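You operate a simulated robot arm through the tools that you are given. There is no shell and no other tool. Be economical: measure what you need, move in short steps, check, and stop when the job is done.

The job below is to be done with a simulated robot arm. You get a single attempt, and the scene is never put back.

JOB
Clamp the rusty stud in the vice and brush it clean.
Fine: it stays clamped; the brush goes back. Set down upright: brush. What is to be rubbed or washed off counts as gone when no trace of it is left.

It is judged by the outcome, as a careful person would: the job done as asked, and still so three seconds after it is handed in. It fails if anything else is knocked over, pushed out of place, dropped, spilled or broken.

ROBOT AND FRAMES
A 7-joint arm with a two-finger parallel gripper, fixed in place. Base frame: the origin is at the foot of the arm, x ahead of it, y to its left, z up; the work surface is at about z = 860. Readings come in mm, degrees, newtons and seconds.
With the tool pointing down near the work surface it reaches from about 300 to 700 mm from the base axis. Its first joint turns from -66.0 to 66.0 degrees. Payload 1.57 kg.
Tool frame: the origin (TCP) lies between the finger pads and is the grasp point; the fingertips stand 30 mm ahead of it; z points along the fingers, y is the line along which they close. The gripper opens to 110 mm. The fingers are 24 mm wide and 12 mm thick; the gripper's body (48 by 112 mm) begins 78 mm behind the TCP.
Orientation is told as [roll, pitch, yaw] about the base's x, y, z axes, in that order, counted from this pose: with the fingers straight down and closing along the base's y, the tool's x points along the base's -x, its y along +y and its z along -z.

CONTROLS
- The arm moves only by the tool arm_command. Its argument "series" is a list of rows, each an object of numbers (a shift or turn left out is 0, a gripper value left out holds the last): "hand": the finger opening in mm, from 0 to 110; "tx", "ty", "tz": the shift along the tool's x, y, z in mm; "ax", "ay", "az": the turn, a rotation vector about the tool's x, y, z in rad. In form: [{"hand": .., "tx": .., "ty": .., "tz": .., "ax": .., "ay": .., "az": ..}, ...]. A call has 1 to 10 rows; each row is the pose to reach, as a shift and turn from the pose commanded when the call began, along the tool's axes at that moment. A row lasts 0.2 s, in which the tool goes at most 50 mm and 8.6 degrees; a call with a longer step from one row to the next is refused whole, and so is a gripper value outside its range. Where a pose cannot be reached the arm comes as near as it can. A force on the tool above 70 N (or 10 N above the force at the start of the call, whichever is more), or a blocked arm, ends the call early, and 0.2 s more pass. The fingers move at their own pace (about 108 mm/s each) and stop on an object; they squeeze with about 28 N. The grip force told is the motor's: it shows also when the fingers shut on nothing. Time passes only in rows, and 0.2 s behind the last, so rows that repeat a pose let the fingers close. It gives the time, the measured TCP pose, the force on the tool (base axes), the opening and the grip force at its end, in the units of the frame above (readings bear some noise), with the torque about the TCP (base axes, N m) and any sound that the robot's microphone picked up.
- Cameras (640 x 400 px; columns grow to the right, rows downward): "scene" is fixed at [150.4, -379.2, 1416.3]; the picture's right is [0.90, -0.44, 0.00], its down [-0.20, -0.41, -0.89] and it looks along [0.39, 0.80, -0.45] (base axes); focal length 340 px, centre (320, 200). "wrist" rides on the gripper at [70, 16, -141] in the tool frame; the picture's right is [-0.23, 0.97, 0.00], its down [-0.86, -0.20, -0.48] and it looks along [-0.47, -0.11, 0.88] (tool axes); focal length 222 px, centre (320, 200). There is no depth. A picture from a camera that has moved, and an enlarged one, comes with that camera's place and axes in the base frame and with its lens.
- camera(camera): a new picture of that camera. The clock stands still meanwhile.
- close_up(camera, box): a new picture of the part [left, top, right, bottom] of that camera's present view, enlarged. The clock stands still meanwhile.
- finish_job(): hands the job in; it is judged then, once.

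Work in short steps. Places have to be worked out from the pictures, the camera data and where the tool is seen: move nearer, look again, correct. Check each grasp and each placing, and mend what went wrong. You have 120 turns and 84 pictures in all, those below and enlarged ones among them. Open the gripper and draw the arm clear of the work before you hand the job in, unless the task says otherwise; then end with one line.

The tools are called after ">>>" as a command line: name --argument value ..., lists and objects as JSON in quotes. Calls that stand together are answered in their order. arm_command: Moves the arm, as the interface text tells. Its arguments: {"type":"object","properties":{"series":{"type":"array"}},"required":["series"]} The other tools are called the same way: camera (camera) takes a picture; close_up (camera, box) takes an enlarged picture of a part of a camera's view; finish_job () hands the job in.

At the start:

```text
clock: 0.0
tcp_pos: [347.9, -1.6, 1252.8]
orientation: [0.0, 0.0, 0.1]
contact_force: [-0.7, 0.3, 0.8]
moment: [-0.03, -0.03, 0.0]
opening: 110.1
gripper_force: 0.1
```

scene: 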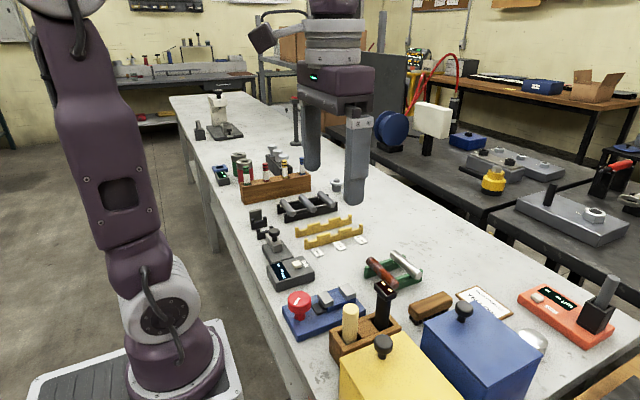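
wrist: 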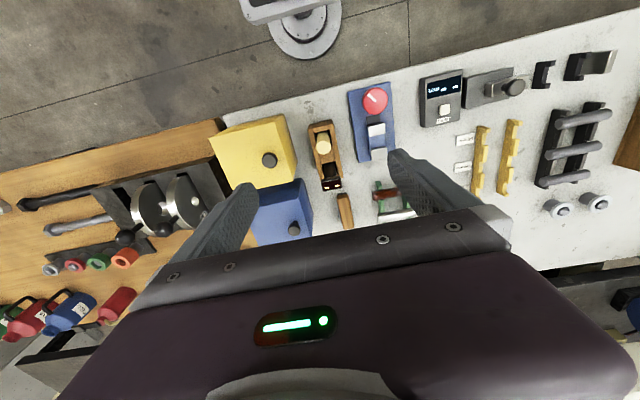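

I look closer at the work area to find the vice, the stud and the brush.

>>> close_up --camera "scene" --box '[260, 230, 460, 360]'

>>> close_up --camera "scene" --box '[200, 130, 380, 250]'

>>> close_up --camera "wrist" --box '[290, 60, 430, 230]'

```text
3.08 times, centred on (360, 295) of scene
camera zoom: at [150.4, -379.2, 1416.3], right [0.9, -0.44, 0.0], down [-0.2, -0.41, -0.89], along [0.39, 0.8, -0.45], focal length 1048 px, centre (197, -92)
```

zoom: 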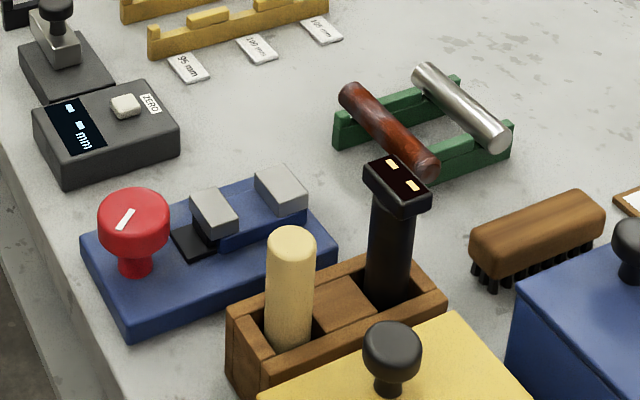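

```text
3.33 times, centred on (290, 190) of scene
camera zoom: at [150.4, -379.2, 1416.3], right [0.9, -0.44, 0.0], down [-0.2, -0.41, -0.89], along [0.39, 0.8, -0.45], focal length 1135 px, centre (420, 233)
```

zoom: 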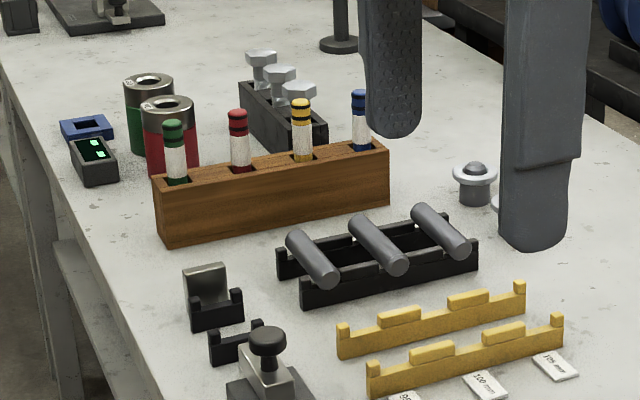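

```text
2.35 times, centred on (360, 145) of wrist
camera zoom: at [278.5, 13.4, 1395.1], right [0.23, 0.97, 0.0], down [0.86, -0.2, 0.48], along [0.47, -0.11, -0.88], focal length 523 px, centre (226, 329)
```

zoom: 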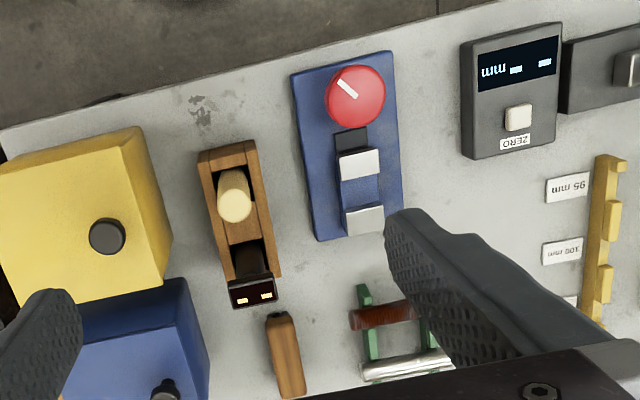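

The vice is probably the blue base with the red knob. The rusty stud lies on the green rack and the block brush lies nearby. I go lower over them to look.

>>> arm_command --series '[{"ty": 25, "tz": 35, "tx": -10}, {"ty": 50, "tz": 70, "tx": -20}, {"ty": 70, "tz": 110, "tx": -30}, {"ty": 90, "tz": 140, "tx": -40}]'

>>> camera --camera "wrist"

```text
clock: 1.0
tcp_pos: [388.5, 87.0, 1114.0]
orientation: [0.0, 0.0, 0.0]
contact_force: [0.9, 0.7, -0.1]
moment: [-0.01, -0.01, 0.02]
opening: 110.0
gripper_force: 0.0
```

```text
78 pictures are left
camera wrist: at [318.5, 102.6, 1256.1], right [0.23, 0.97, 0.0], down [0.85, -0.2, 0.48], along [0.47, -0.11, -0.88], focal length 222 px, centre (320, 200)
```

wrist: 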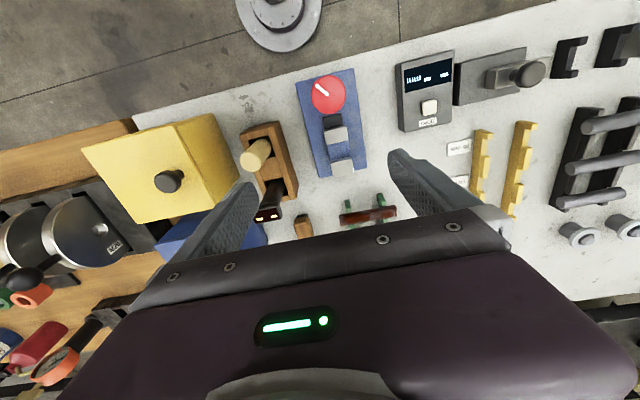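

I enlarge the vice, holder and stud.

>>> close_up --camera "wrist" --box '[225, 60, 405, 240]'

>>> close_up --camera "scene" --box '[330, 250, 410, 330]'

>>> close_up --camera "scene" --box '[275, 275, 375, 345]'

```text
2.22 times, centred on (315, 150) of wrist
camera zoom: at [318.5, 102.6, 1256.1], right [0.23, 0.97, 0.0], down [0.85, -0.2, 0.48], along [0.47, -0.11, -0.88], focal length 494 px, centre (331, 311)
```

zoom: 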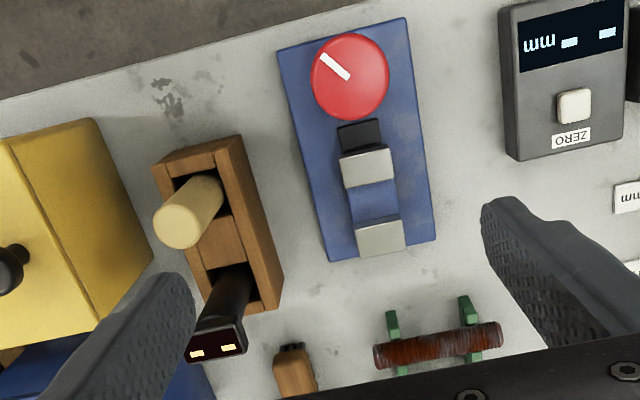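

```text
5.00 times, centred on (370, 290) of scene
camera zoom: at [150.4, -379.2, 1416.3], right [0.9, -0.44, 0.0], down [-0.2, -0.41, -0.89], along [0.39, 0.8, -0.45], focal length 1702 px, centre (70, -250)
```

zoom: 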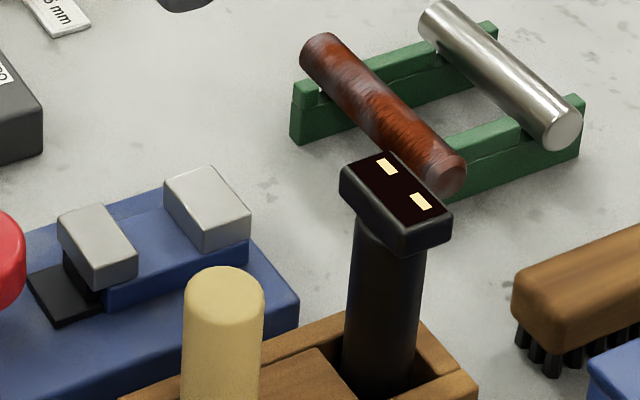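

```text
5.71 times, centred on (325, 310) of scene
camera zoom: at [150.4, -379.2, 1416.3], right [0.9, -0.44, 0.0], down [-0.2, -0.41, -0.89], along [0.39, 0.8, -0.45], focal length 1945 px, centre (291, -429)
```

zoom: 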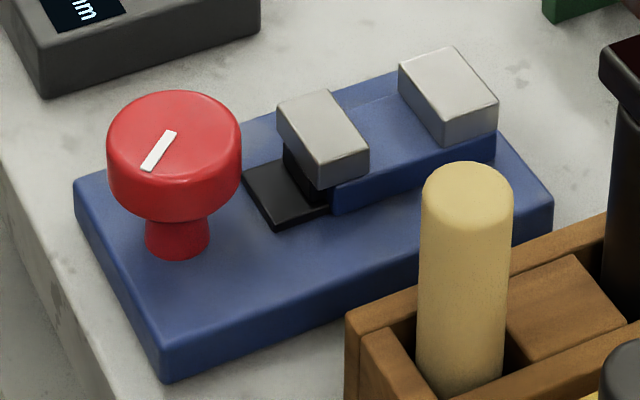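

The rusty stud lies at about (570,130), parallel to y. I move to look at it and at the vice from a second viewpoint.

>>> arm_command --series '[{"tx": -35, "ty": 25, "tz": 20}, {"tx": -60, "ty": 50, "tz": 45}, {"tx": -85, "ty": 70, "tz": 60}, {"tx": -85, "ty": 70, "tz": 60}]'

>>> camera --camera "wrist"

```text
clock: 2.0
tcp_pos: [475.5, 156.0, 1053.4]
orientation: [0.0, 0.0, 0.0]
contact_force: [-0.3, -0.5, 0.4]
moment: [0.0, 0.01, 0.05]
opening: 109.7
gripper_force: 0.1
```

```text
74 pictures are left
camera wrist: at [404.5, 172.2, 1196.0], right [0.23, 0.97, 0.0], down [0.86, -0.2, 0.48], along [0.47, -0.11, -0.88], focal length 222 px, centre (320, 200)
```

wrist: 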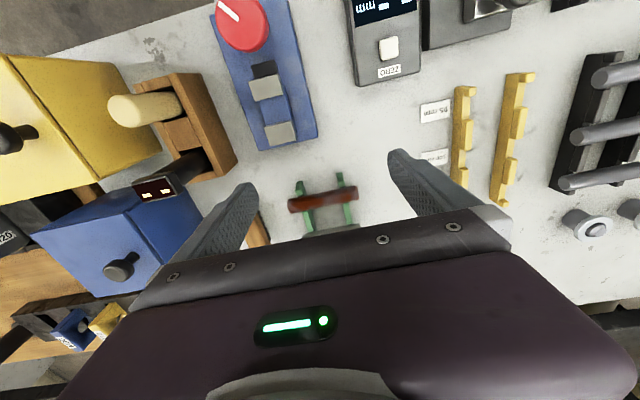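

>>> close_up --camera "wrist" --box '[200, 50, 380, 250]'

```text
2.00 times, centred on (290, 150) of wrist
camera zoom: at [404.5, 172.2, 1196.0], right [0.23, 0.97, 0.0], down [0.86, -0.2, 0.48], along [0.47, -0.11, -0.88], focal length 444 px, centre (380, 300)
```

zoom: 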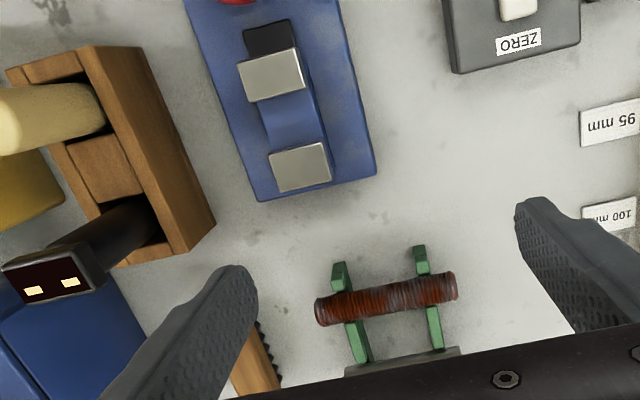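

Triangulating the two wrist views puts the stud's axis at about (568,140,890), parallel to y and about 110 long. The jaw gap runs x 411–441, centred at y≈109, with jaw tops at z≈905. I turn the hand 90° above the stud so the fingers close along x.

>>> arm_command --series '[{"az": -0.14, "tx": -10}, {"az": -0.28, "tx": -20}, {"az": -0.42, "tx": -30}, {"az": -0.56, "tx": -40}, {"az": -0.7, "tx": -50}, {"az": -0.84, "tx": -60}, {"az": -0.98, "tx": -70}, {"az": -1.12, "tx": -80}, {"az": -1.26, "tx": -90}, {"az": -1.4, "tx": -92, "ty": -2}]'

>>> arm_command --series '[{"az": -0.086, "hand": 60}, {"az": -0.171, "hand": 60}, {"az": -0.171, "hand": 60}]'

>>> camera --camera "wrist"

>>> camera --camera "scene"

```text
clock: 4.2
tcp_pos: [564.4, 155.5, 1052.8]
orientation: [0.0, -0.1, 80.3]
contact_force: [-0.4, -0.5, -0.9]
moment: [0.0, 0.0, -0.03]
opening: 109.9
gripper_force: 0.0
```

```text
clock: 5.0
tcp_pos: [564.3, 155.4, 1052.6]
orientation: [0.0, 0.0, 90.0]
contact_force: [0.0, 0.8, -0.2]
moment: [-0.01, 0.01, 0.0]
opening: 60.1
gripper_force: 0.0
```

```text
72 pictures are left
camera wrist: at [548.7, 85.1, 1195.2], right [-0.97, 0.23, 0.0], down [0.2, 0.86, 0.48], along [0.11, 0.47, -0.88], focal length 222 px, centre (320, 200)
```

wrist: 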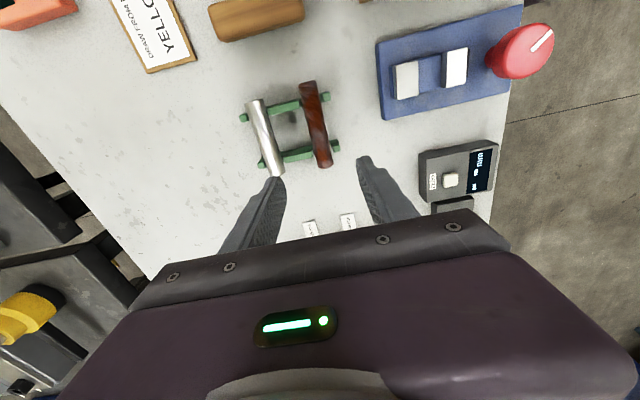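

```text
71 pictures are left
```

scene: 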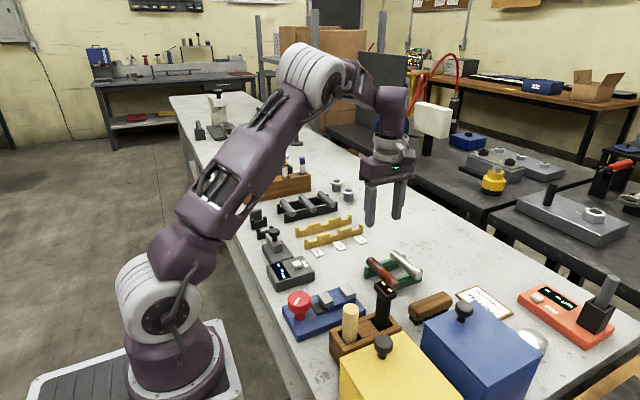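

There is a note card on the bench. I read it and enlarge the stud.

>>> close_up --camera "wrist" --box '[90, 0, 250, 100]'

>>> close_up --camera "wrist" --box '[220, 60, 400, 200]'

```text
4.00 times, centred on (170, 50) of wrist
camera zoom: at [548.7, 85.1, 1195.2], right [-0.97, 0.23, 0.0], down [0.2, 0.86, 0.48], along [0.11, 0.47, -0.88], focal length 888 px, centre (920, 800)
```

zoom: 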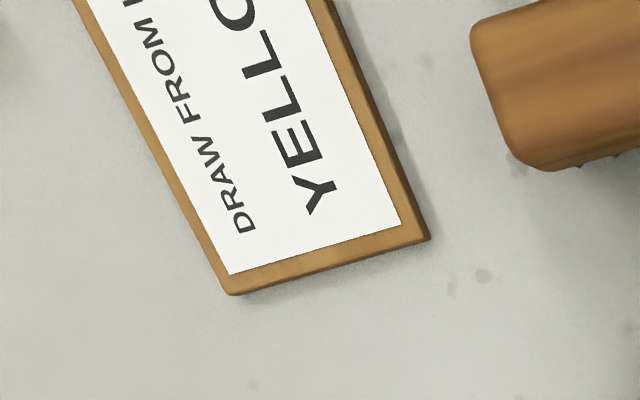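

```text
2.86 times, centred on (310, 130) of wrist
camera zoom: at [548.7, 85.1, 1195.2], right [-0.97, 0.23, 0.0], down [0.2, 0.86, 0.48], along [0.11, 0.47, -0.88], focal length 635 px, centre (349, 400)
```

zoom: 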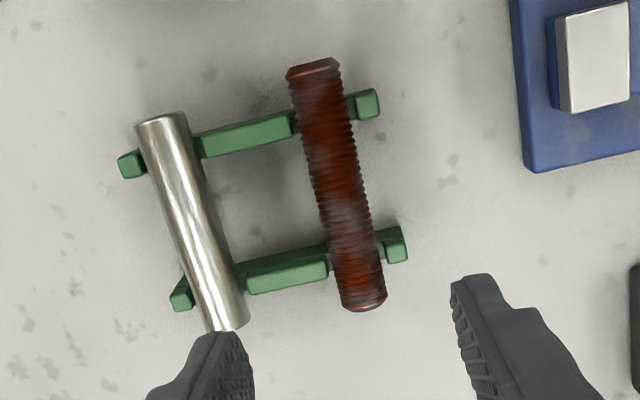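

The card is irrelevant. The stud's axis is at x≈567 and spans y 87–195, with rack arms at y≈107 and 171. I go down between the arms at y=149 with the fingers around the stud.

>>> arm_command --series '[{"tx": 6.4, "ty": -2.5, "tz": 40, "hand": 60}, {"tx": 6.4, "ty": -2.5, "tz": 80}, {"tx": 6.4, "ty": -2.5, "tz": 110}, {"tx": 6.4, "ty": -2.5, "tz": 125}, {"tx": 6.4, "ty": -2.5, "tz": 125}]'

>>> camera --camera "wrist"

>>> close_up --camera "scene" --box '[340, 210, 460, 310]'

```text
clock: 6.2
tcp_pos: [568.7, 149.2, 927.7]
orientation: [0.0, 0.0, 90.0]
contact_force: [0.0, -1.0, -0.1]
moment: [-0.03, 0.0, 0.01]
opening: 60.0
gripper_force: 0.1
```

```text
68 pictures are left
camera wrist: at [552.0, 79.3, 1070.1], right [-0.97, 0.23, 0.0], down [0.2, 0.86, 0.48], along [0.11, 0.47, -0.88], focal length 222 px, centre (320, 200)
```

wrist: 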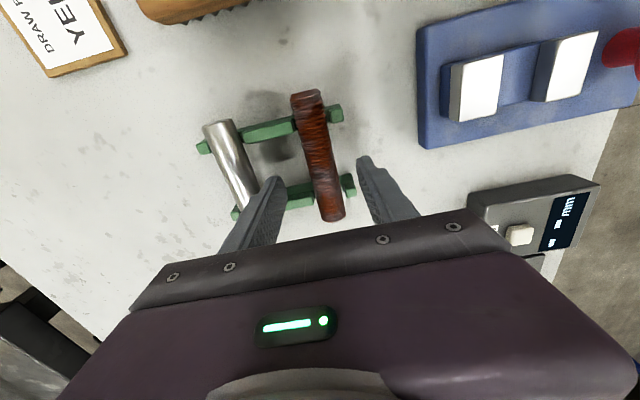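

```text
4.00 times, centred on (400, 260) of scene
camera zoom: at [150.4, -379.2, 1416.3], right [0.9, -0.44, 0.0], down [-0.2, -0.41, -0.89], along [0.39, 0.8, -0.45], focal length 1362 px, centre (0, -40)
```

zoom: 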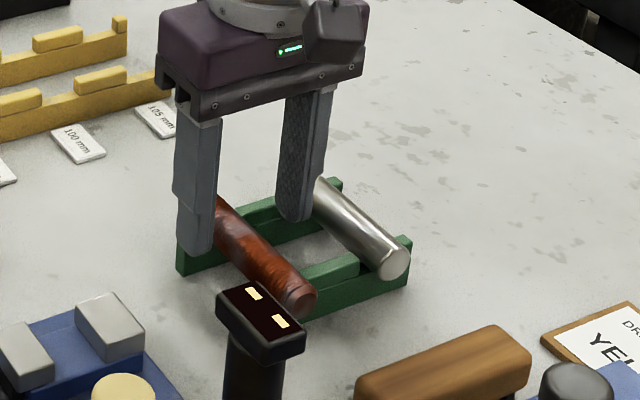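

The fingers straddle the stud. I shift 3 mm towards −y to clear the rear rack arm, go down to TCP z≈908 and close.

>>> arm_command --series '[{"tx": 3, "ty": 0.5}, {"tx": 3, "ty": 0.5, "tz": 10}, {"tx": 3, "ty": 0.5, "tz": 20}, {"tx": 3, "ty": 0.5, "tz": 20, "hand": 0}, {"tx": 3, "ty": 0.5, "tz": 20, "hand": 0}, {"tx": 3, "ty": 0.5, "tz": 20, "hand": 0}]'

>>> close_up --camera "scene" --box '[340, 210, 460, 310]'

```text
clock: 7.6
tcp_pos: [568.5, 146.3, 908.6]
orientation: [-0.1, -0.1, 90.0]
contact_force: [-3.5, 0.2, 0.3]
moment: [-0.08, 0.06, -0.01]
opening: 22.5
gripper_force: 28.0
```

```text
4.00 times, centred on (400, 260) of scene
camera zoom: at [150.3, -379.2, 1416.3], right [0.9, -0.44, 0.0], down [-0.2, -0.41, -0.89], along [0.39, 0.8, -0.45], focal length 1362 px, centre (0, -40)
```

zoom: 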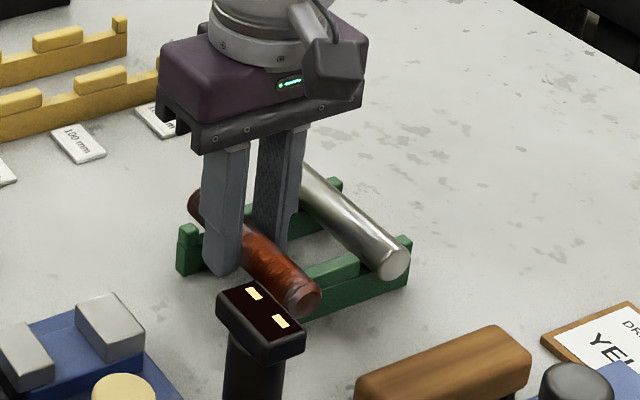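

The stud is held (22.5 mm across). I lift it and carry it to above the vice.

>>> arm_command --series '[{"tz": -20}, {"tz": -50}, {"tz": -80}, {"tz": -80, "ty": 45}, {"tz": -80, "ty": 90}, {"tz": -80, "ty": 130, "tx": 2}, {"tz": -80, "ty": 142.5, "tx": 4}, {"tz": -80, "ty": 142.5, "tx": 4}]'

>>> camera --camera "wrist"

>>> close_up --camera "scene" --box '[270, 230, 390, 330]'

```text
clock: 9.4
tcp_pos: [424.5, 140.8, 987.3]
orientation: [0.0, -0.1, 90.0]
contact_force: [-0.5, 1.3, -0.1]
moment: [0.01, 0.03, 0.03]
opening: 0.0
gripper_force: 20.9
```

```text
65 pictures are left
camera wrist: at [408.6, 69.8, 1129.4], right [-0.97, 0.23, 0.0], down [0.2, 0.86, 0.48], along [0.11, 0.47, -0.88], focal length 222 px, centre (320, 200)
```

wrist: 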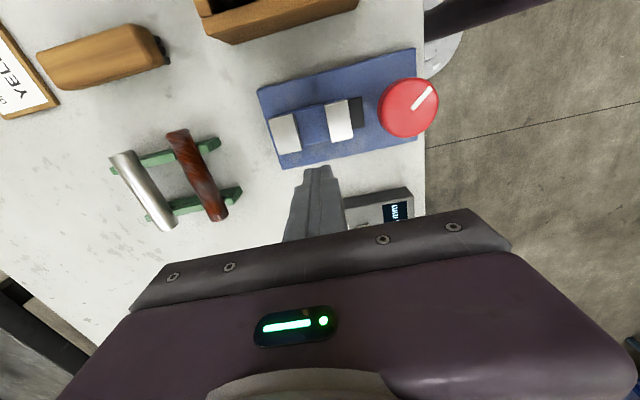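

```text
4.00 times, centred on (330, 280) of scene
camera zoom: at [150.4, -379.2, 1416.3], right [0.9, -0.44, 0.0], down [-0.2, -0.41, -0.89], along [0.39, 0.8, -0.45], focal length 1362 px, centre (280, -120)
```

zoom: 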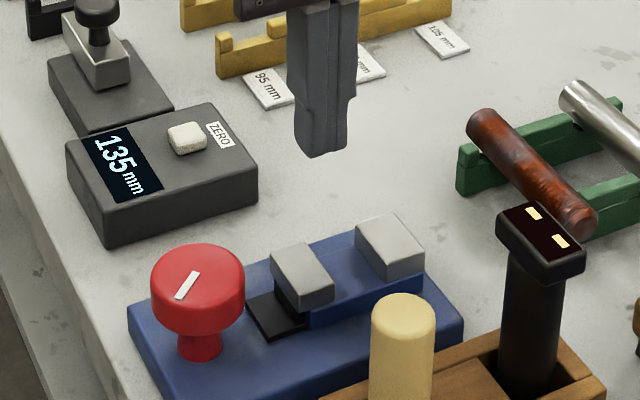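

The stud slipped out and is back on its rack, so its axis is lower than I judged. I return above it, reopen and measure again.

>>> arm_command --series '[{"ty": -40, "hand": 50}, {"ty": -85}, {"ty": -130}, {"ty": -144, "tx": -4}, {"ty": -144, "tx": -4}]'

>>> close_up --camera "wrist" --box '[220, 60, 420, 260]'

>>> close_up --camera "scene" --box '[350, 235, 430, 305]'

```text
clock: 10.6
tcp_pos: [569.0, 145.9, 987.4]
orientation: [0.0, 0.0, 90.0]
contact_force: [0.1, -1.5, -0.6]
moment: [-0.03, -0.03, 0.02]
opening: 50.2
gripper_force: 0.0
```

```text
2.00 times, centred on (320, 160) of wrist
camera zoom: at [552.7, 75.9, 1129.2], right [-0.97, 0.23, 0.0], down [0.2, 0.86, 0.48], along [0.11, 0.47, -0.88], focal length 444 px, centre (320, 280)
```

zoom: 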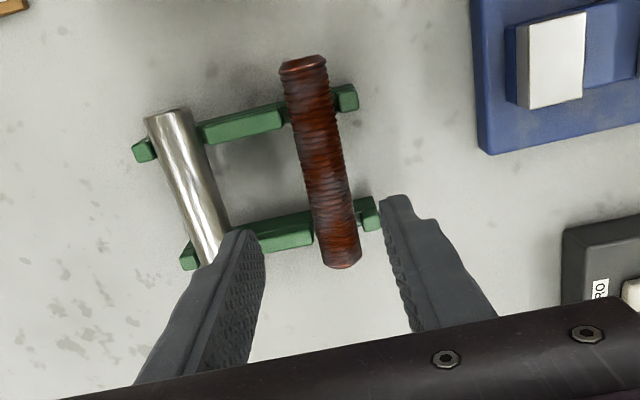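

```text
5.71 times, centred on (390, 270) of scene
camera zoom: at [150.4, -379.2, 1416.3], right [0.9, -0.44, 0.0], down [-0.2, -0.41, -0.89], along [0.39, 0.8, -0.45], focal length 1945 px, centre (-80, -200)
```

zoom: 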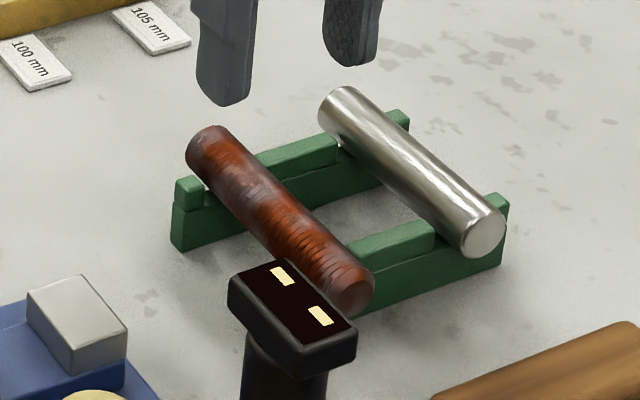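

The stud is still properly in its notches. The fingertips had a measured z about 9 mm lower than the picture suggested, so the first grip was too shallow. I go down 12 mm deeper (TCP≈896), grip, and lift slowly a little.

>>> arm_command --series '[{"tz": 40, "ty": 1.5}, {"tz": 75, "ty": 1.5}, {"tz": 85, "ty": 1.5}, {"tz": 91, "ty": 1.5}, {"tz": 91, "ty": 1.5, "hand": 0}, {"tz": 91, "ty": 1.5, "hand": 0}, {"tz": 91, "ty": 1.5, "hand": 0}]'

>>> arm_command --series '[{"tz": -3}, {"tz": -6}, {"tz": -10}, {"tz": -15}, {"tz": -20}, {"tz": -25}, {"tz": -30}]'

>>> close_up --camera "scene" --box '[340, 210, 460, 310]'

```text
clock: 12.2
tcp_pos: [567.4, 145.2, 896.6]
orientation: [-0.1, 0.0, 90.0]
contact_force: [1.1, 0.9, 0.5]
moment: [0.06, 0.0, 0.01]
opening: 22.7
gripper_force: 28.1
```

```text
clock: 13.8
tcp_pos: [567.7, 147.1, 927.3]
orientation: [-0.1, 0.0, 90.0]
contact_force: [0.3, 0.4, -3.4]
moment: [0.04, -0.01, -0.02]
opening: 22.7
gripper_force: 28.3
```

```text
4.00 times, centred on (400, 260) of scene
camera zoom: at [150.5, -379.2, 1416.3], right [0.9, -0.44, 0.0], down [-0.2, -0.41, -0.89], along [0.39, 0.8, -0.45], focal length 1362 px, centre (0, -40)
```

zoom: 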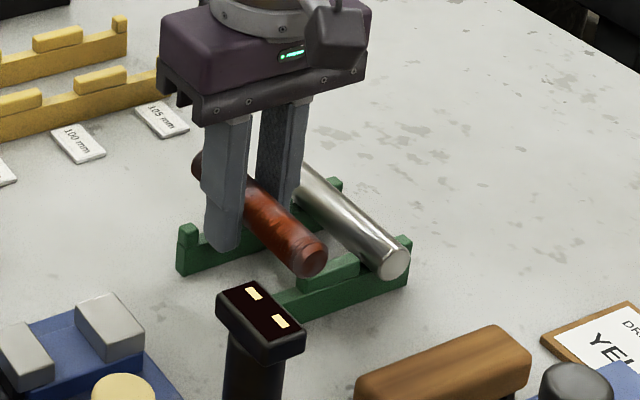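

The stud is held now, with a weight of about 3.4 N. I lift to about 985 and carry it smoothly over the vice.

>>> arm_command --series '[{"tz": -15}, {"tz": -30}, {"tz": -45}, {"tz": -58}, {"tz": -58, "ty": 15}, {"tz": -58, "ty": 40}, {"tz": -58, "ty": 65}, {"tz": -58, "ty": 90}, {"tz": -58, "ty": 115, "tx": 2}, {"tz": -58, "ty": 130, "tx": 4}]'

>>> arm_command --series '[{"ty": 11}, {"ty": 11}]'

>>> camera --camera "wrist"

>>> close_up --camera "scene" --box '[270, 230, 390, 330]'

```text
clock: 16.0
tcp_pos: [436.7, 142.8, 984.1]
orientation: [0.0, 0.0, 90.0]
contact_force: [0.7, 0.3, -3.4]
moment: [0.03, 0.04, -0.01]
opening: 22.7
gripper_force: 28.3
```

```text
clock: 16.6
tcp_pos: [425.8, 142.6, 983.2]
orientation: [-0.1, 0.0, 89.9]
contact_force: [0.8, -0.2, -3.8]
moment: [0.05, 0.0, 0.0]
opening: 23.1
gripper_force: 27.3
```

```text
60 pictures are left
camera wrist: at [409.0, 72.0, 1126.4], right [-0.97, 0.23, 0.0], down [0.2, 0.86, 0.48], along [0.11, 0.47, -0.88], focal length 222 px, centre (320, 200)
```

wrist: 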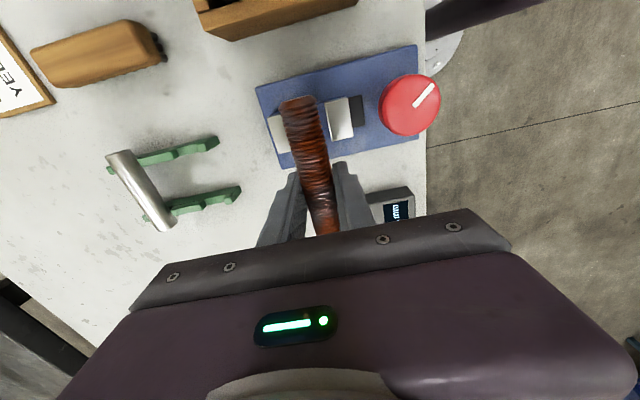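

```text
4.00 times, centred on (330, 280) of scene
camera zoom: at [150.5, -379.2, 1416.3], right [0.9, -0.44, 0.0], down [-0.2, -0.41, -0.89], along [0.39, 0.8, -0.45], focal length 1362 px, centre (280, -120)
```

zoom: 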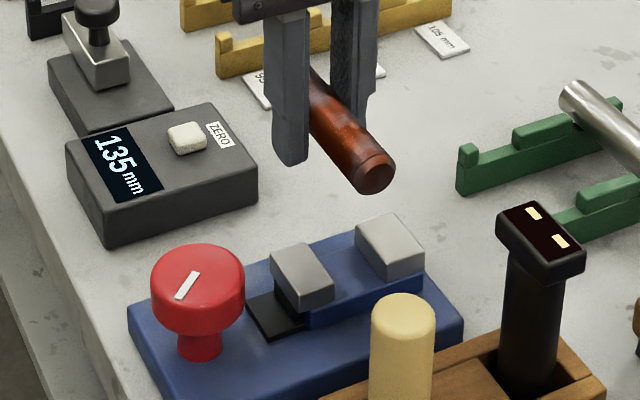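

The gap centre comes out at x≈425 in both views, and the stud hangs over it. I lower to just above the jaws and check.

>>> arm_command --series '[{"tz": 20, "ty": 0.8}, {"tz": 35, "ty": 0.8}, {"tz": 43, "ty": 0.8}, {"tz": 43, "ty": 0.8}]'

>>> close_up --camera "wrist" --box '[220, 40, 420, 240]'

>>> close_up --camera "scene" --box '[290, 240, 380, 320]'

```text
clock: 17.6
tcp_pos: [424.8, 141.6, 942.8]
orientation: [0.0, 0.0, 90.0]
contact_force: [-0.3, -0.3, -3.0]
moment: [0.02, -0.02, 0.05]
opening: 22.8
gripper_force: 27.9
```

```text
2.00 times, centred on (320, 140) of wrist
camera zoom: at [408.4, 71.7, 1083.9], right [-0.97, 0.23, 0.0], down [0.2, 0.86, 0.48], along [0.11, 0.47, -0.88], focal length 444 px, centre (320, 320)
```

zoom: 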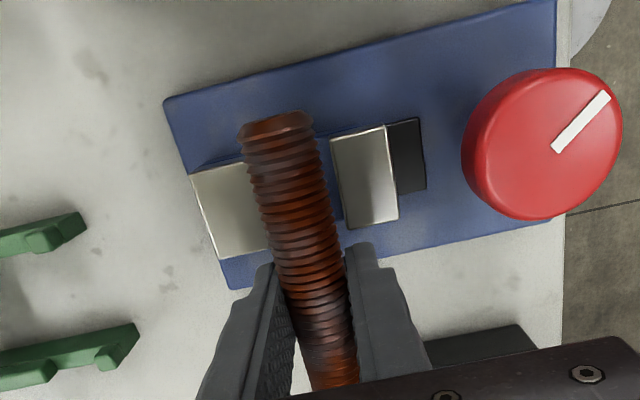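

```text
5.00 times, centred on (335, 280) of scene
camera zoom: at [150.5, -379.2, 1416.3], right [0.9, -0.44, 0.0], down [-0.2, -0.41, -0.89], along [0.39, 0.8, -0.45], focal length 1702 px, centre (245, -200)
```

zoom: 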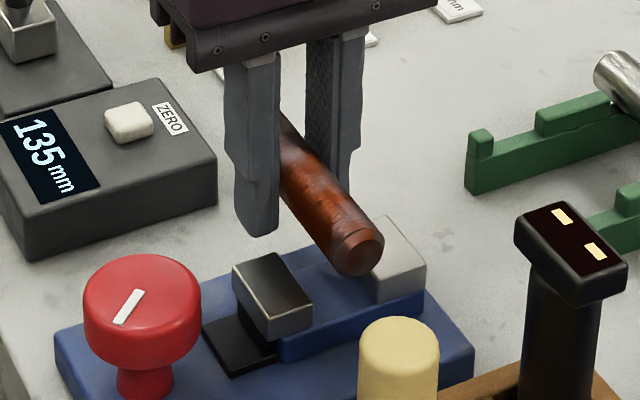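

The stud clears both jaws by about 4 mm, so I lower it gradually and watch the force.

>>> arm_command --series '[{"tz": 6}, {"tz": 12}, {"tz": 18}, {"tz": 24}, {"tz": 24}]'

>>> close_up --camera "scene" --box '[290, 240, 380, 320]'

```text
clock: 18.8
tcp_pos: [425.3, 143.5, 918.2]
orientation: [0.0, 0.0, 90.0]
contact_force: [0.2, 0.6, -3.7]
moment: [0.01, 0.02, 0.03]
opening: 23.0
gripper_force: 27.9
```

```text
5.00 times, centred on (335, 280) of scene
camera zoom: at [150.5, -379.2, 1416.3], right [0.9, -0.44, 0.0], down [-0.2, -0.41, -0.89], along [0.39, 0.8, -0.45], focal length 1702 px, centre (245, -200)
```

zoom: 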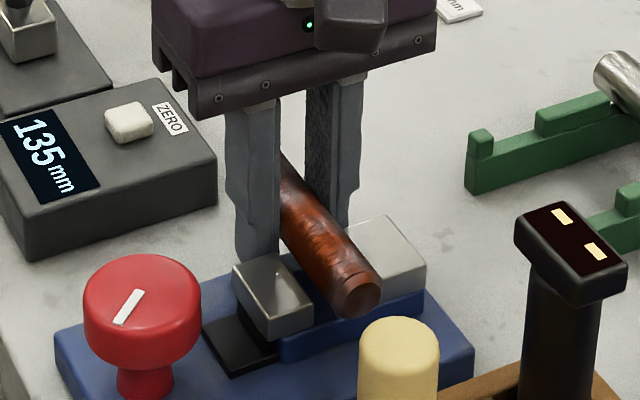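

Going on down in 2 mm steps.

>>> arm_command --series '[{"tz": 2}, {"tz": 4}, {"tz": 6}, {"tz": 6}]'

>>> arm_command --series '[{"tz": 1.5}, {"tz": 3}, {"tz": 3}]'

```text
clock: 19.8
tcp_pos: [425.6, 142.6, 911.9]
orientation: [-0.1, 0.0, 90.0]
contact_force: [-0.5, -0.1, -4.1]
moment: [0.04, 0.04, 0.04]
opening: 22.9
gripper_force: 27.6
```

```text
clock: 20.6
tcp_pos: [425.1, 142.6, 908.9]
orientation: [-0.2, -0.1, 89.9]
contact_force: [-5.1, 1.0, 43.8]
moment: [-0.1, 0.87, -0.24]
opening: 23.0
gripper_force: 27.9
```

There is a contact of 44 N, apparently under the −x finger. I back up 1.5 mm and look closely.

>>> arm_command --series '[{"tz": -1}, {"tz": -1.5}, {"tz": -1.5}]'

>>> close_up --camera "wrist" --box '[230, 20, 430, 240]'

>>> close_up --camera "scene" --box '[310, 260, 370, 310]'

```text
clock: 21.4
tcp_pos: [425.7, 141.3, 909.8]
orientation: [0.1, 0.0, 90.1]
contact_force: [2.4, 0.7, -1.1]
moment: [0.1, -0.14, -0.05]
opening: 22.8
gripper_force: 28.4
```

```text
1.82 times, centred on (330, 130) of wrist
camera zoom: at [409.0, 72.3, 1052.2], right [-0.97, 0.23, 0.0], down [0.2, 0.86, 0.48], along [0.11, 0.47, -0.88], focal length 404 px, centre (302, 327)
```

zoom: 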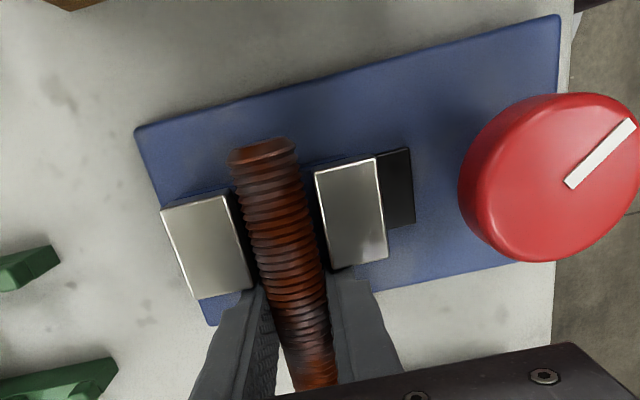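

```text
8.00 times, centred on (340, 285) of scene
camera zoom: at [150.5, -379.2, 1416.3], right [0.9, -0.44, 0.0], down [-0.2, -0.41, -0.89], along [0.39, 0.8, -0.45], focal length 2723 px, centre (160, -480)
```

zoom: 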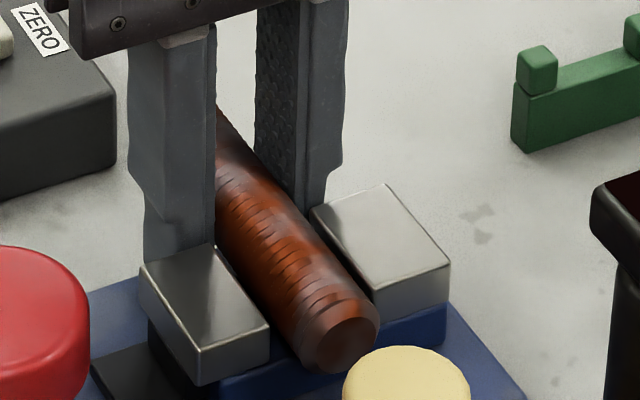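

One fingertip rests on the vice's base. Held like this, the stud's centre of mass (y≈137) would lie outside the 35 mm wide jaws, so it would tip when released. I'll set it back in the rack 17 mm towards −y, then grip it nearer its +y end.

>>> arm_command --series '[{"tz": -15}, {"tz": -35}, {"tz": -55}, {"tz": -75}, {"tz": -75, "ty": -15}, {"tz": -75, "ty": -40}, {"tz": -75, "ty": -65}, {"tz": -75, "ty": -90}, {"tz": -75, "ty": -115, "tx": 6}, {"tz": -75, "ty": -130, "tx": 12}]'

>>> arm_command --series '[{"ty": -6, "tx": 1}, {"ty": -12, "tx": 1, "tz": 15}, {"ty": -12, "tx": 1, "tz": 35}, {"ty": -12, "tx": 1, "tz": 50}, {"ty": -12, "tx": 1, "tz": 50}]'

>>> camera --camera "wrist"

>>> close_up --camera "scene" --box '[340, 210, 460, 310]'

```text
clock: 23.6
tcp_pos: [554.5, 130.9, 985.0]
orientation: [0.0, -0.1, 90.1]
contact_force: [-0.8, 0.0, -4.1]
moment: [0.04, 0.0, 0.0]
opening: 22.9
gripper_force: 28.2
```

```text
clock: 24.8
tcp_pos: [566.4, 129.4, 936.2]
orientation: [0.1, -0.1, 89.9]
contact_force: [0.2, 0.1, -3.5]
moment: [0.01, 0.03, 0.01]
opening: 23.2
gripper_force: 28.0
```

```text
53 pictures are left
camera wrist: at [550.5, 59.1, 1077.4], right [-0.97, 0.23, 0.0], down [0.2, 0.86, 0.48], along [0.11, 0.47, -0.88], focal length 222 px, centre (320, 200)
```

wrist: 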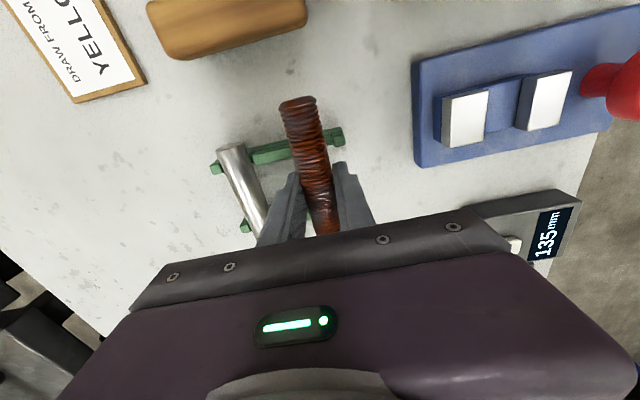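

```text
4.00 times, centred on (400, 260) of scene
camera zoom: at [150.5, -379.2, 1416.3], right [0.9, -0.44, 0.0], down [-0.2, -0.41, -0.89], along [0.39, 0.8, -0.45], focal length 1362 px, centre (0, -40)
```

zoom: 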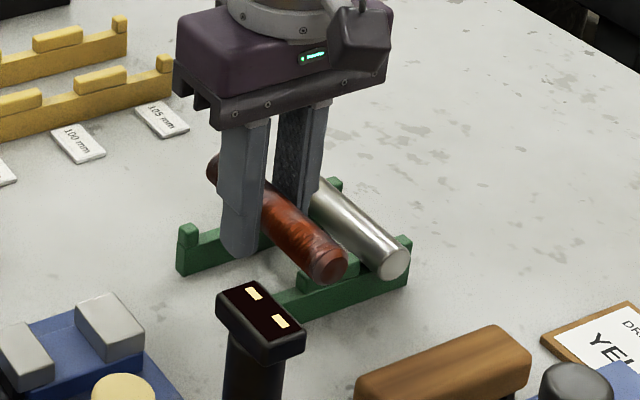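

Now I lower it into the notches.

>>> arm_command --series '[{"tz": 10, "ty": -1}, {"tz": 20, "ty": -1}, {"tz": 28, "ty": -1}, {"tz": 34, "ty": -1}, {"tz": 38, "ty": -1}, {"tz": 38, "ty": -1}]'

```text
clock: 26.2
tcp_pos: [567.5, 129.9, 898.6]
orientation: [0.1, 0.0, 90.0]
contact_force: [-5.0, 1.1, -3.0]
moment: [0.04, 0.05, -0.05]
opening: 22.6
gripper_force: 28.1
```

It is about seated. I ease it in the last bit and then open.

>>> arm_command --series '[{"tz": 1, "ty": 0.8}, {"tz": 1.5, "ty": 0.8}, {"tz": 1.5, "ty": 0.8, "hand": 50}, {"tz": 1.5, "ty": 0.8, "hand": 50}, {"tz": -30, "ty": 0.8, "hand": 50}, {"tz": -60, "ty": 0.8, "hand": 50}, {"tz": -60, "ty": 0.8, "hand": 50}]'

>>> close_up --camera "wrist" --box '[220, 60, 420, 260]'

>>> close_up --camera "scene" --box '[350, 235, 430, 305]'

```text
clock: 27.8
tcp_pos: [566.4, 131.3, 958.2]
orientation: [0.1, -0.1, 90.0]
contact_force: [-0.8, 0.1, -0.4]
moment: [0.01, 0.02, -0.01]
opening: 50.4
gripper_force: 0.0
```

```text
2.00 times, centred on (320, 160) of wrist
camera zoom: at [549.9, 60.5, 1100.1], right [-0.97, 0.23, 0.0], down [0.2, 0.86, 0.48], along [0.11, 0.47, -0.88], focal length 444 px, centre (320, 280)
```

zoom: 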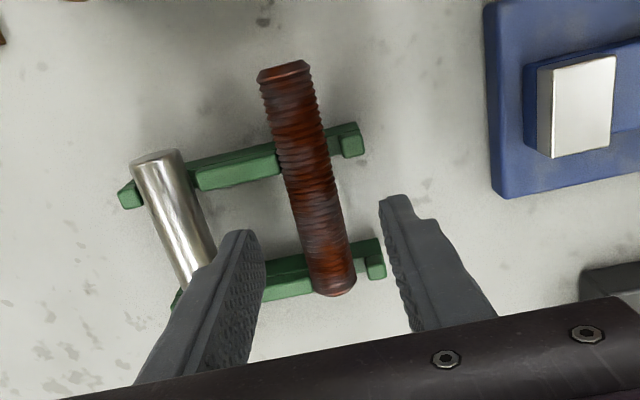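

```text
5.71 times, centred on (390, 270) of scene
camera zoom: at [150.4, -379.2, 1416.3], right [0.9, -0.44, 0.0], down [-0.2, -0.41, -0.89], along [0.39, 0.8, -0.45], focal length 1945 px, centre (-80, -200)
```

zoom: 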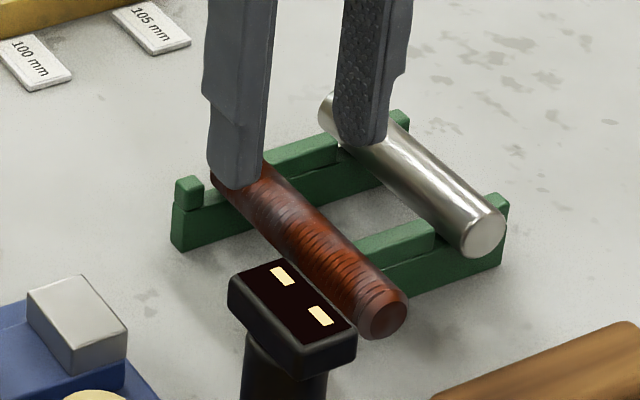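

The stud lies well in the notches, with its centre at y≈125. One more 8 mm shift gives a better margin: I grip at y=147, lift, move −8, lower and release.

>>> arm_command --series '[{"tx": -15.5, "ty": 0}, {"tx": -15.5, "tz": 30}, {"tx": -15.5, "tz": 55}, {"tx": -15.5, "tz": 61}, {"tx": -15.5, "tz": 61, "hand": 0}, {"tx": -15.5, "tz": 61, "hand": 0}, {"tx": -15.5, "tz": 61, "hand": 0}]'

>>> arm_command --series '[{"tz": -5}, {"tz": -10}, {"tz": -15}, {"tz": -15, "tx": 4}, {"tz": -15, "tx": 8}, {"tz": -10, "tx": 8}, {"tz": -5, "tx": 8}, {"tz": 0, "tx": 8}, {"tz": 0, "tx": 8}]'

```text
clock: 29.4
tcp_pos: [567.0, 145.1, 896.2]
orientation: [0.0, 0.0, 90.0]
contact_force: [0.4, 1.0, 0.1]
moment: [0.1, -0.02, -0.04]
opening: 23.1
gripper_force: 27.5
```

```text
clock: 31.4
tcp_pos: [568.1, 138.4, 896.5]
orientation: [0.0, 0.1, 89.9]
contact_force: [-2.9, -0.5, 6.2]
moment: [-0.21, 0.07, -0.06]
opening: 22.6
gripper_force: 27.6
```

It is seated (6 N upward). I release, move back to y≈147, regrip slightly higher and lift.

>>> arm_command --series '[{"hand": 45}, {"hand": 45}, {"hand": 45, "tx": -4, "tz": -1.5, "ty": 0.7}, {"hand": 45, "tx": -8, "tz": -1.5, "ty": 0.7}, {"hand": 45, "tx": -8, "tz": -1.5, "ty": 0.7}, {"hand": 0, "tx": -8, "tz": -1.5, "ty": 0.7}, {"hand": 0, "tx": -8, "tz": -1.5, "ty": 0.7}, {"hand": 0, "tx": -8, "tz": -1.5, "ty": 0.7}]'

>>> arm_command --series '[{"tz": -5}, {"tz": -10}, {"tz": -15}, {"tz": -20}, {"tz": -25}, {"tz": -30}, {"tz": -30}]'

>>> close_up --camera "scene" --box '[340, 210, 460, 310]'

```text
clock: 33.2
tcp_pos: [566.1, 146.5, 898.7]
orientation: [0.0, 0.0, 90.0]
contact_force: [-0.6, 0.1, 0.3]
moment: [-0.05, 0.03, 0.03]
opening: 22.7
gripper_force: 28.2
```

```text
clock: 34.8
tcp_pos: [566.5, 144.7, 929.1]
orientation: [0.0, -0.1, 90.0]
contact_force: [-0.3, 0.1, -3.5]
moment: [0.13, -0.02, -0.01]
opening: 22.9
gripper_force: 27.8
```

```text
4.00 times, centred on (400, 260) of scene
camera zoom: at [150.5, -379.2, 1416.3], right [0.9, -0.44, 0.0], down [-0.2, -0.41, -0.89], along [0.39, 0.8, -0.45], focal length 1362 px, centre (0, -40)
```

zoom: 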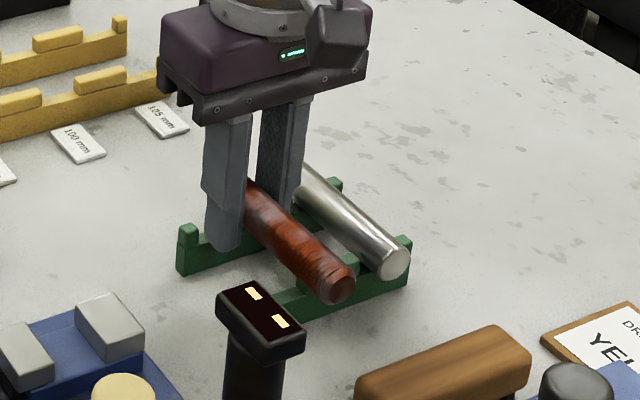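

The stud is held near its end and level. I carry it to the vice.

>>> arm_command --series '[{"tz": -15}, {"tz": -30}, {"tz": -45}, {"tz": -55}, {"tz": -55, "ty": 15}, {"tz": -55, "ty": 40}, {"tz": -55, "ty": 65}, {"tz": -55, "ty": 90}, {"tz": -55, "ty": 115, "tx": 1.5}, {"tz": -55, "ty": 130, "tx": 3}]'

>>> arm_command --series '[{"ty": 7}, {"ty": 11}, {"ty": 11, "tz": 15}, {"ty": 11, "tz": 30}, {"ty": 11, "tz": 42}, {"ty": 11, "tz": 42}]'

>>> close_up --camera "wrist" --box '[220, 20, 420, 240]'

```text
clock: 37.0
tcp_pos: [436.5, 142.6, 982.5]
orientation: [0.0, 0.0, 90.1]
contact_force: [-0.2, 0.5, -4.0]
moment: [0.12, -0.02, -0.01]
opening: 22.8
gripper_force: 27.8
```

```text
clock: 38.4
tcp_pos: [424.0, 142.1, 941.5]
orientation: [0.0, 0.0, 90.0]
contact_force: [-0.1, 0.4, -3.4]
moment: [0.11, -0.01, 0.03]
opening: 23.2
gripper_force: 27.8
```

```text
1.82 times, centred on (320, 130) of wrist
camera zoom: at [408.9, 71.7, 1082.9], right [-0.97, 0.23, 0.0], down [0.2, 0.86, 0.48], along [0.11, 0.47, -0.88], focal length 404 px, centre (320, 327)
```

zoom: 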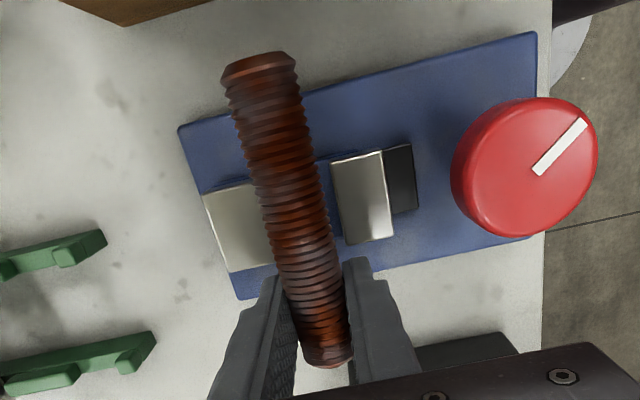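

The stud is centred on the jaws. I lower it into the gap.

>>> arm_command --series '[{"tz": 6, "ty": -0.8}, {"tz": 12, "ty": -0.8}, {"tz": 18, "ty": -0.8}, {"tz": 24, "ty": -0.8}, {"tz": 28, "ty": -0.8}, {"tz": 28, "ty": -0.8}]'

>>> arm_command --series '[{"tz": 1.5}, {"tz": 2}, {"tz": 2}]'

>>> arm_command --series '[{"tz": 0.8}, {"tz": 1.5}, {"tz": 1.5}]'

>>> close_up --camera "scene" --box '[310, 260, 370, 310]'

```text
clock: 39.8
tcp_pos: [426.1, 141.6, 912.3]
orientation: [0.0, 0.1, 90.1]
contact_force: [-0.3, -0.3, -3.0]
moment: [0.13, -0.02, -0.01]
opening: 23.0
gripper_force: 27.8
```

```text
clock: 40.6
tcp_pos: [426.9, 143.6, 911.5]
orientation: [-0.1, 0.0, 90.0]
contact_force: [-3.9, -1.7, 19.4]
moment: [-0.23, 0.09, -0.05]
opening: 22.7
gripper_force: 28.1
```

```text
clock: 41.4
tcp_pos: [426.2, 140.9, 910.7]
orientation: [-0.1, -0.2, 90.0]
contact_force: [-1.4, 1.1, 31.4]
moment: [-0.29, 0.39, 0.02]
opening: 23.1
gripper_force: 28.2
```

```text
8.00 times, centred on (340, 285) of scene
camera zoom: at [150.0, -379.3, 1416.3], right [0.9, -0.44, 0.0], down [-0.2, -0.41, -0.89], along [0.39, 0.8, -0.45], focal length 2723 px, centre (160, -480)
```

zoom: 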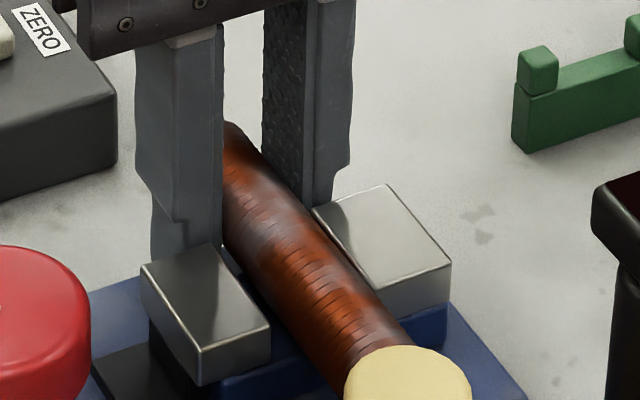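

Contact now comes partly from the stud on the rail, so it is seated. I release and rise.

>>> arm_command --series '[{"tz": -0.5, "hand": 40}, {"tz": -0.5, "hand": 40}, {"tz": -0.5, "hand": 40}, {"tz": -20, "hand": 40}, {"tz": -50, "hand": 40}, {"tz": -80, "hand": 40}, {"tz": -80, "hand": 40}]'

>>> close_up --camera "scene" --box '[280, 240, 380, 320]'

>>> close_up --camera "wrist" --box '[220, 20, 460, 240]'

```text
clock: 43.0
tcp_pos: [425.6, 142.4, 990.6]
orientation: [0.0, -0.1, 89.9]
contact_force: [0.2, -0.6, 0.1]
moment: [0.01, 0.01, 0.02]
opening: 40.3
gripper_force: 0.1
```

```text
5.00 times, centred on (330, 280) of scene
camera zoom: at [150.4, -379.2, 1416.3], right [0.9, -0.44, 0.0], down [-0.2, -0.41, -0.89], along [0.39, 0.8, -0.45], focal length 1702 px, centre (270, -200)
```

zoom: 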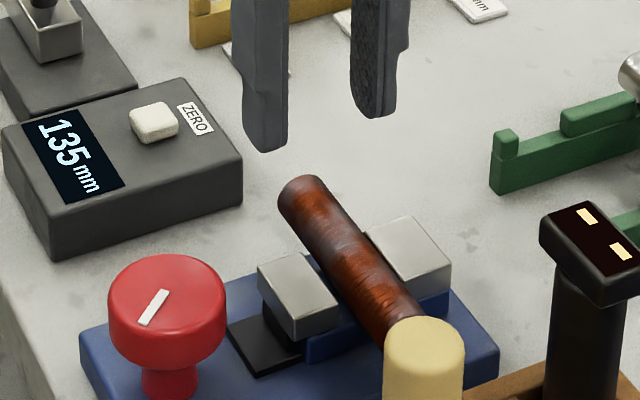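

```text
1.82 times, centred on (340, 130) of wrist
camera zoom: at [409.3, 71.9, 1132.4], right [-0.97, 0.23, 0.0], down [0.2, 0.86, 0.48], along [0.11, 0.47, -0.88], focal length 404 px, centre (284, 327)
```

zoom: 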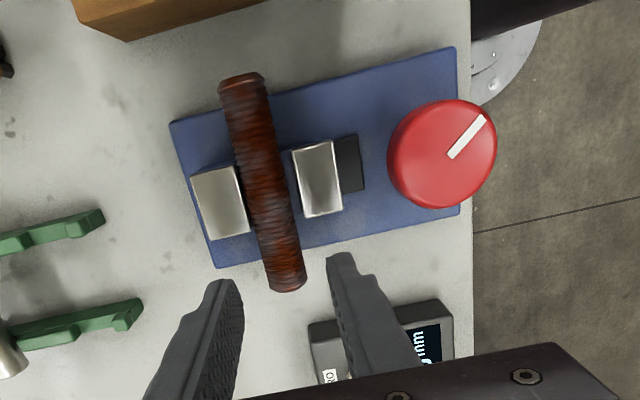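

The stud rests on the rail, about level with the jaw tops. The knob is at about (341,109), top z≈926 and about 53 mm across. I move above it.

>>> arm_command --series '[{"ty": 28, "tx": 11, "hand": 66}, {"ty": 56, "tx": 22}, {"ty": 84.3, "tx": 33.4}, {"ty": 84.3, "tx": 33.4, "tz": 15}, {"ty": 84.3, "tx": 33.4, "tz": 15}]'

>>> camera --camera "wrist"

>>> close_up --camera "scene" --box '[240, 210, 380, 340]'

```text
clock: 44.2
tcp_pos: [342.4, 109.1, 975.1]
orientation: [0.0, 0.0, 89.9]
contact_force: [-0.5, 0.2, 0.8]
moment: [0.01, -0.04, 0.0]
opening: 66.0
gripper_force: 0.1
```

```text
44 pictures are left
camera wrist: at [325.6, 38.4, 1116.5], right [-0.97, 0.23, 0.0], down [0.2, 0.86, 0.48], along [0.11, 0.47, -0.88], focal length 222 px, centre (320, 200)
```

wrist: 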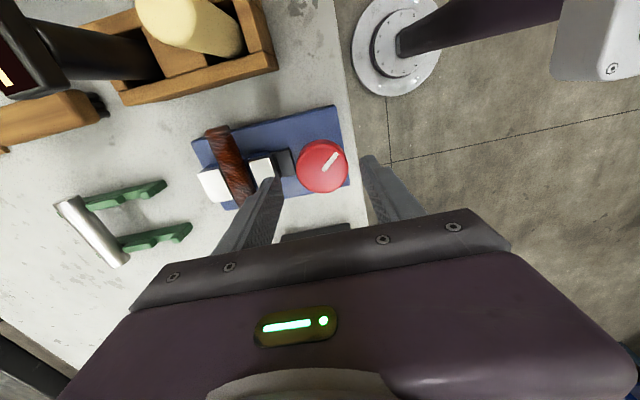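

```text
3.08 times, centred on (310, 275) of scene
camera zoom: at [150.4, -379.2, 1416.3], right [0.9, -0.44, 0.0], down [-0.2, -0.41, -0.89], along [0.39, 0.8, -0.45], focal length 1048 px, centre (351, -31)
```

zoom: 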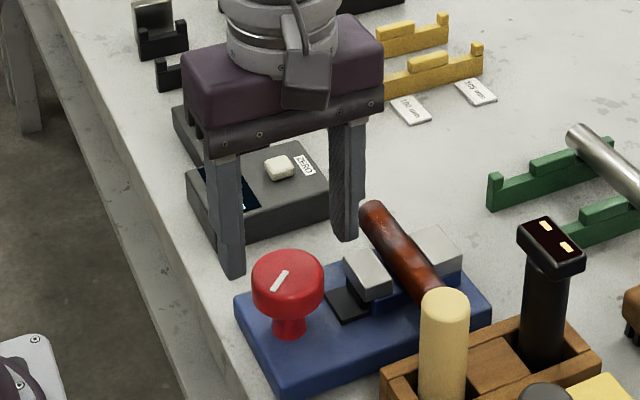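

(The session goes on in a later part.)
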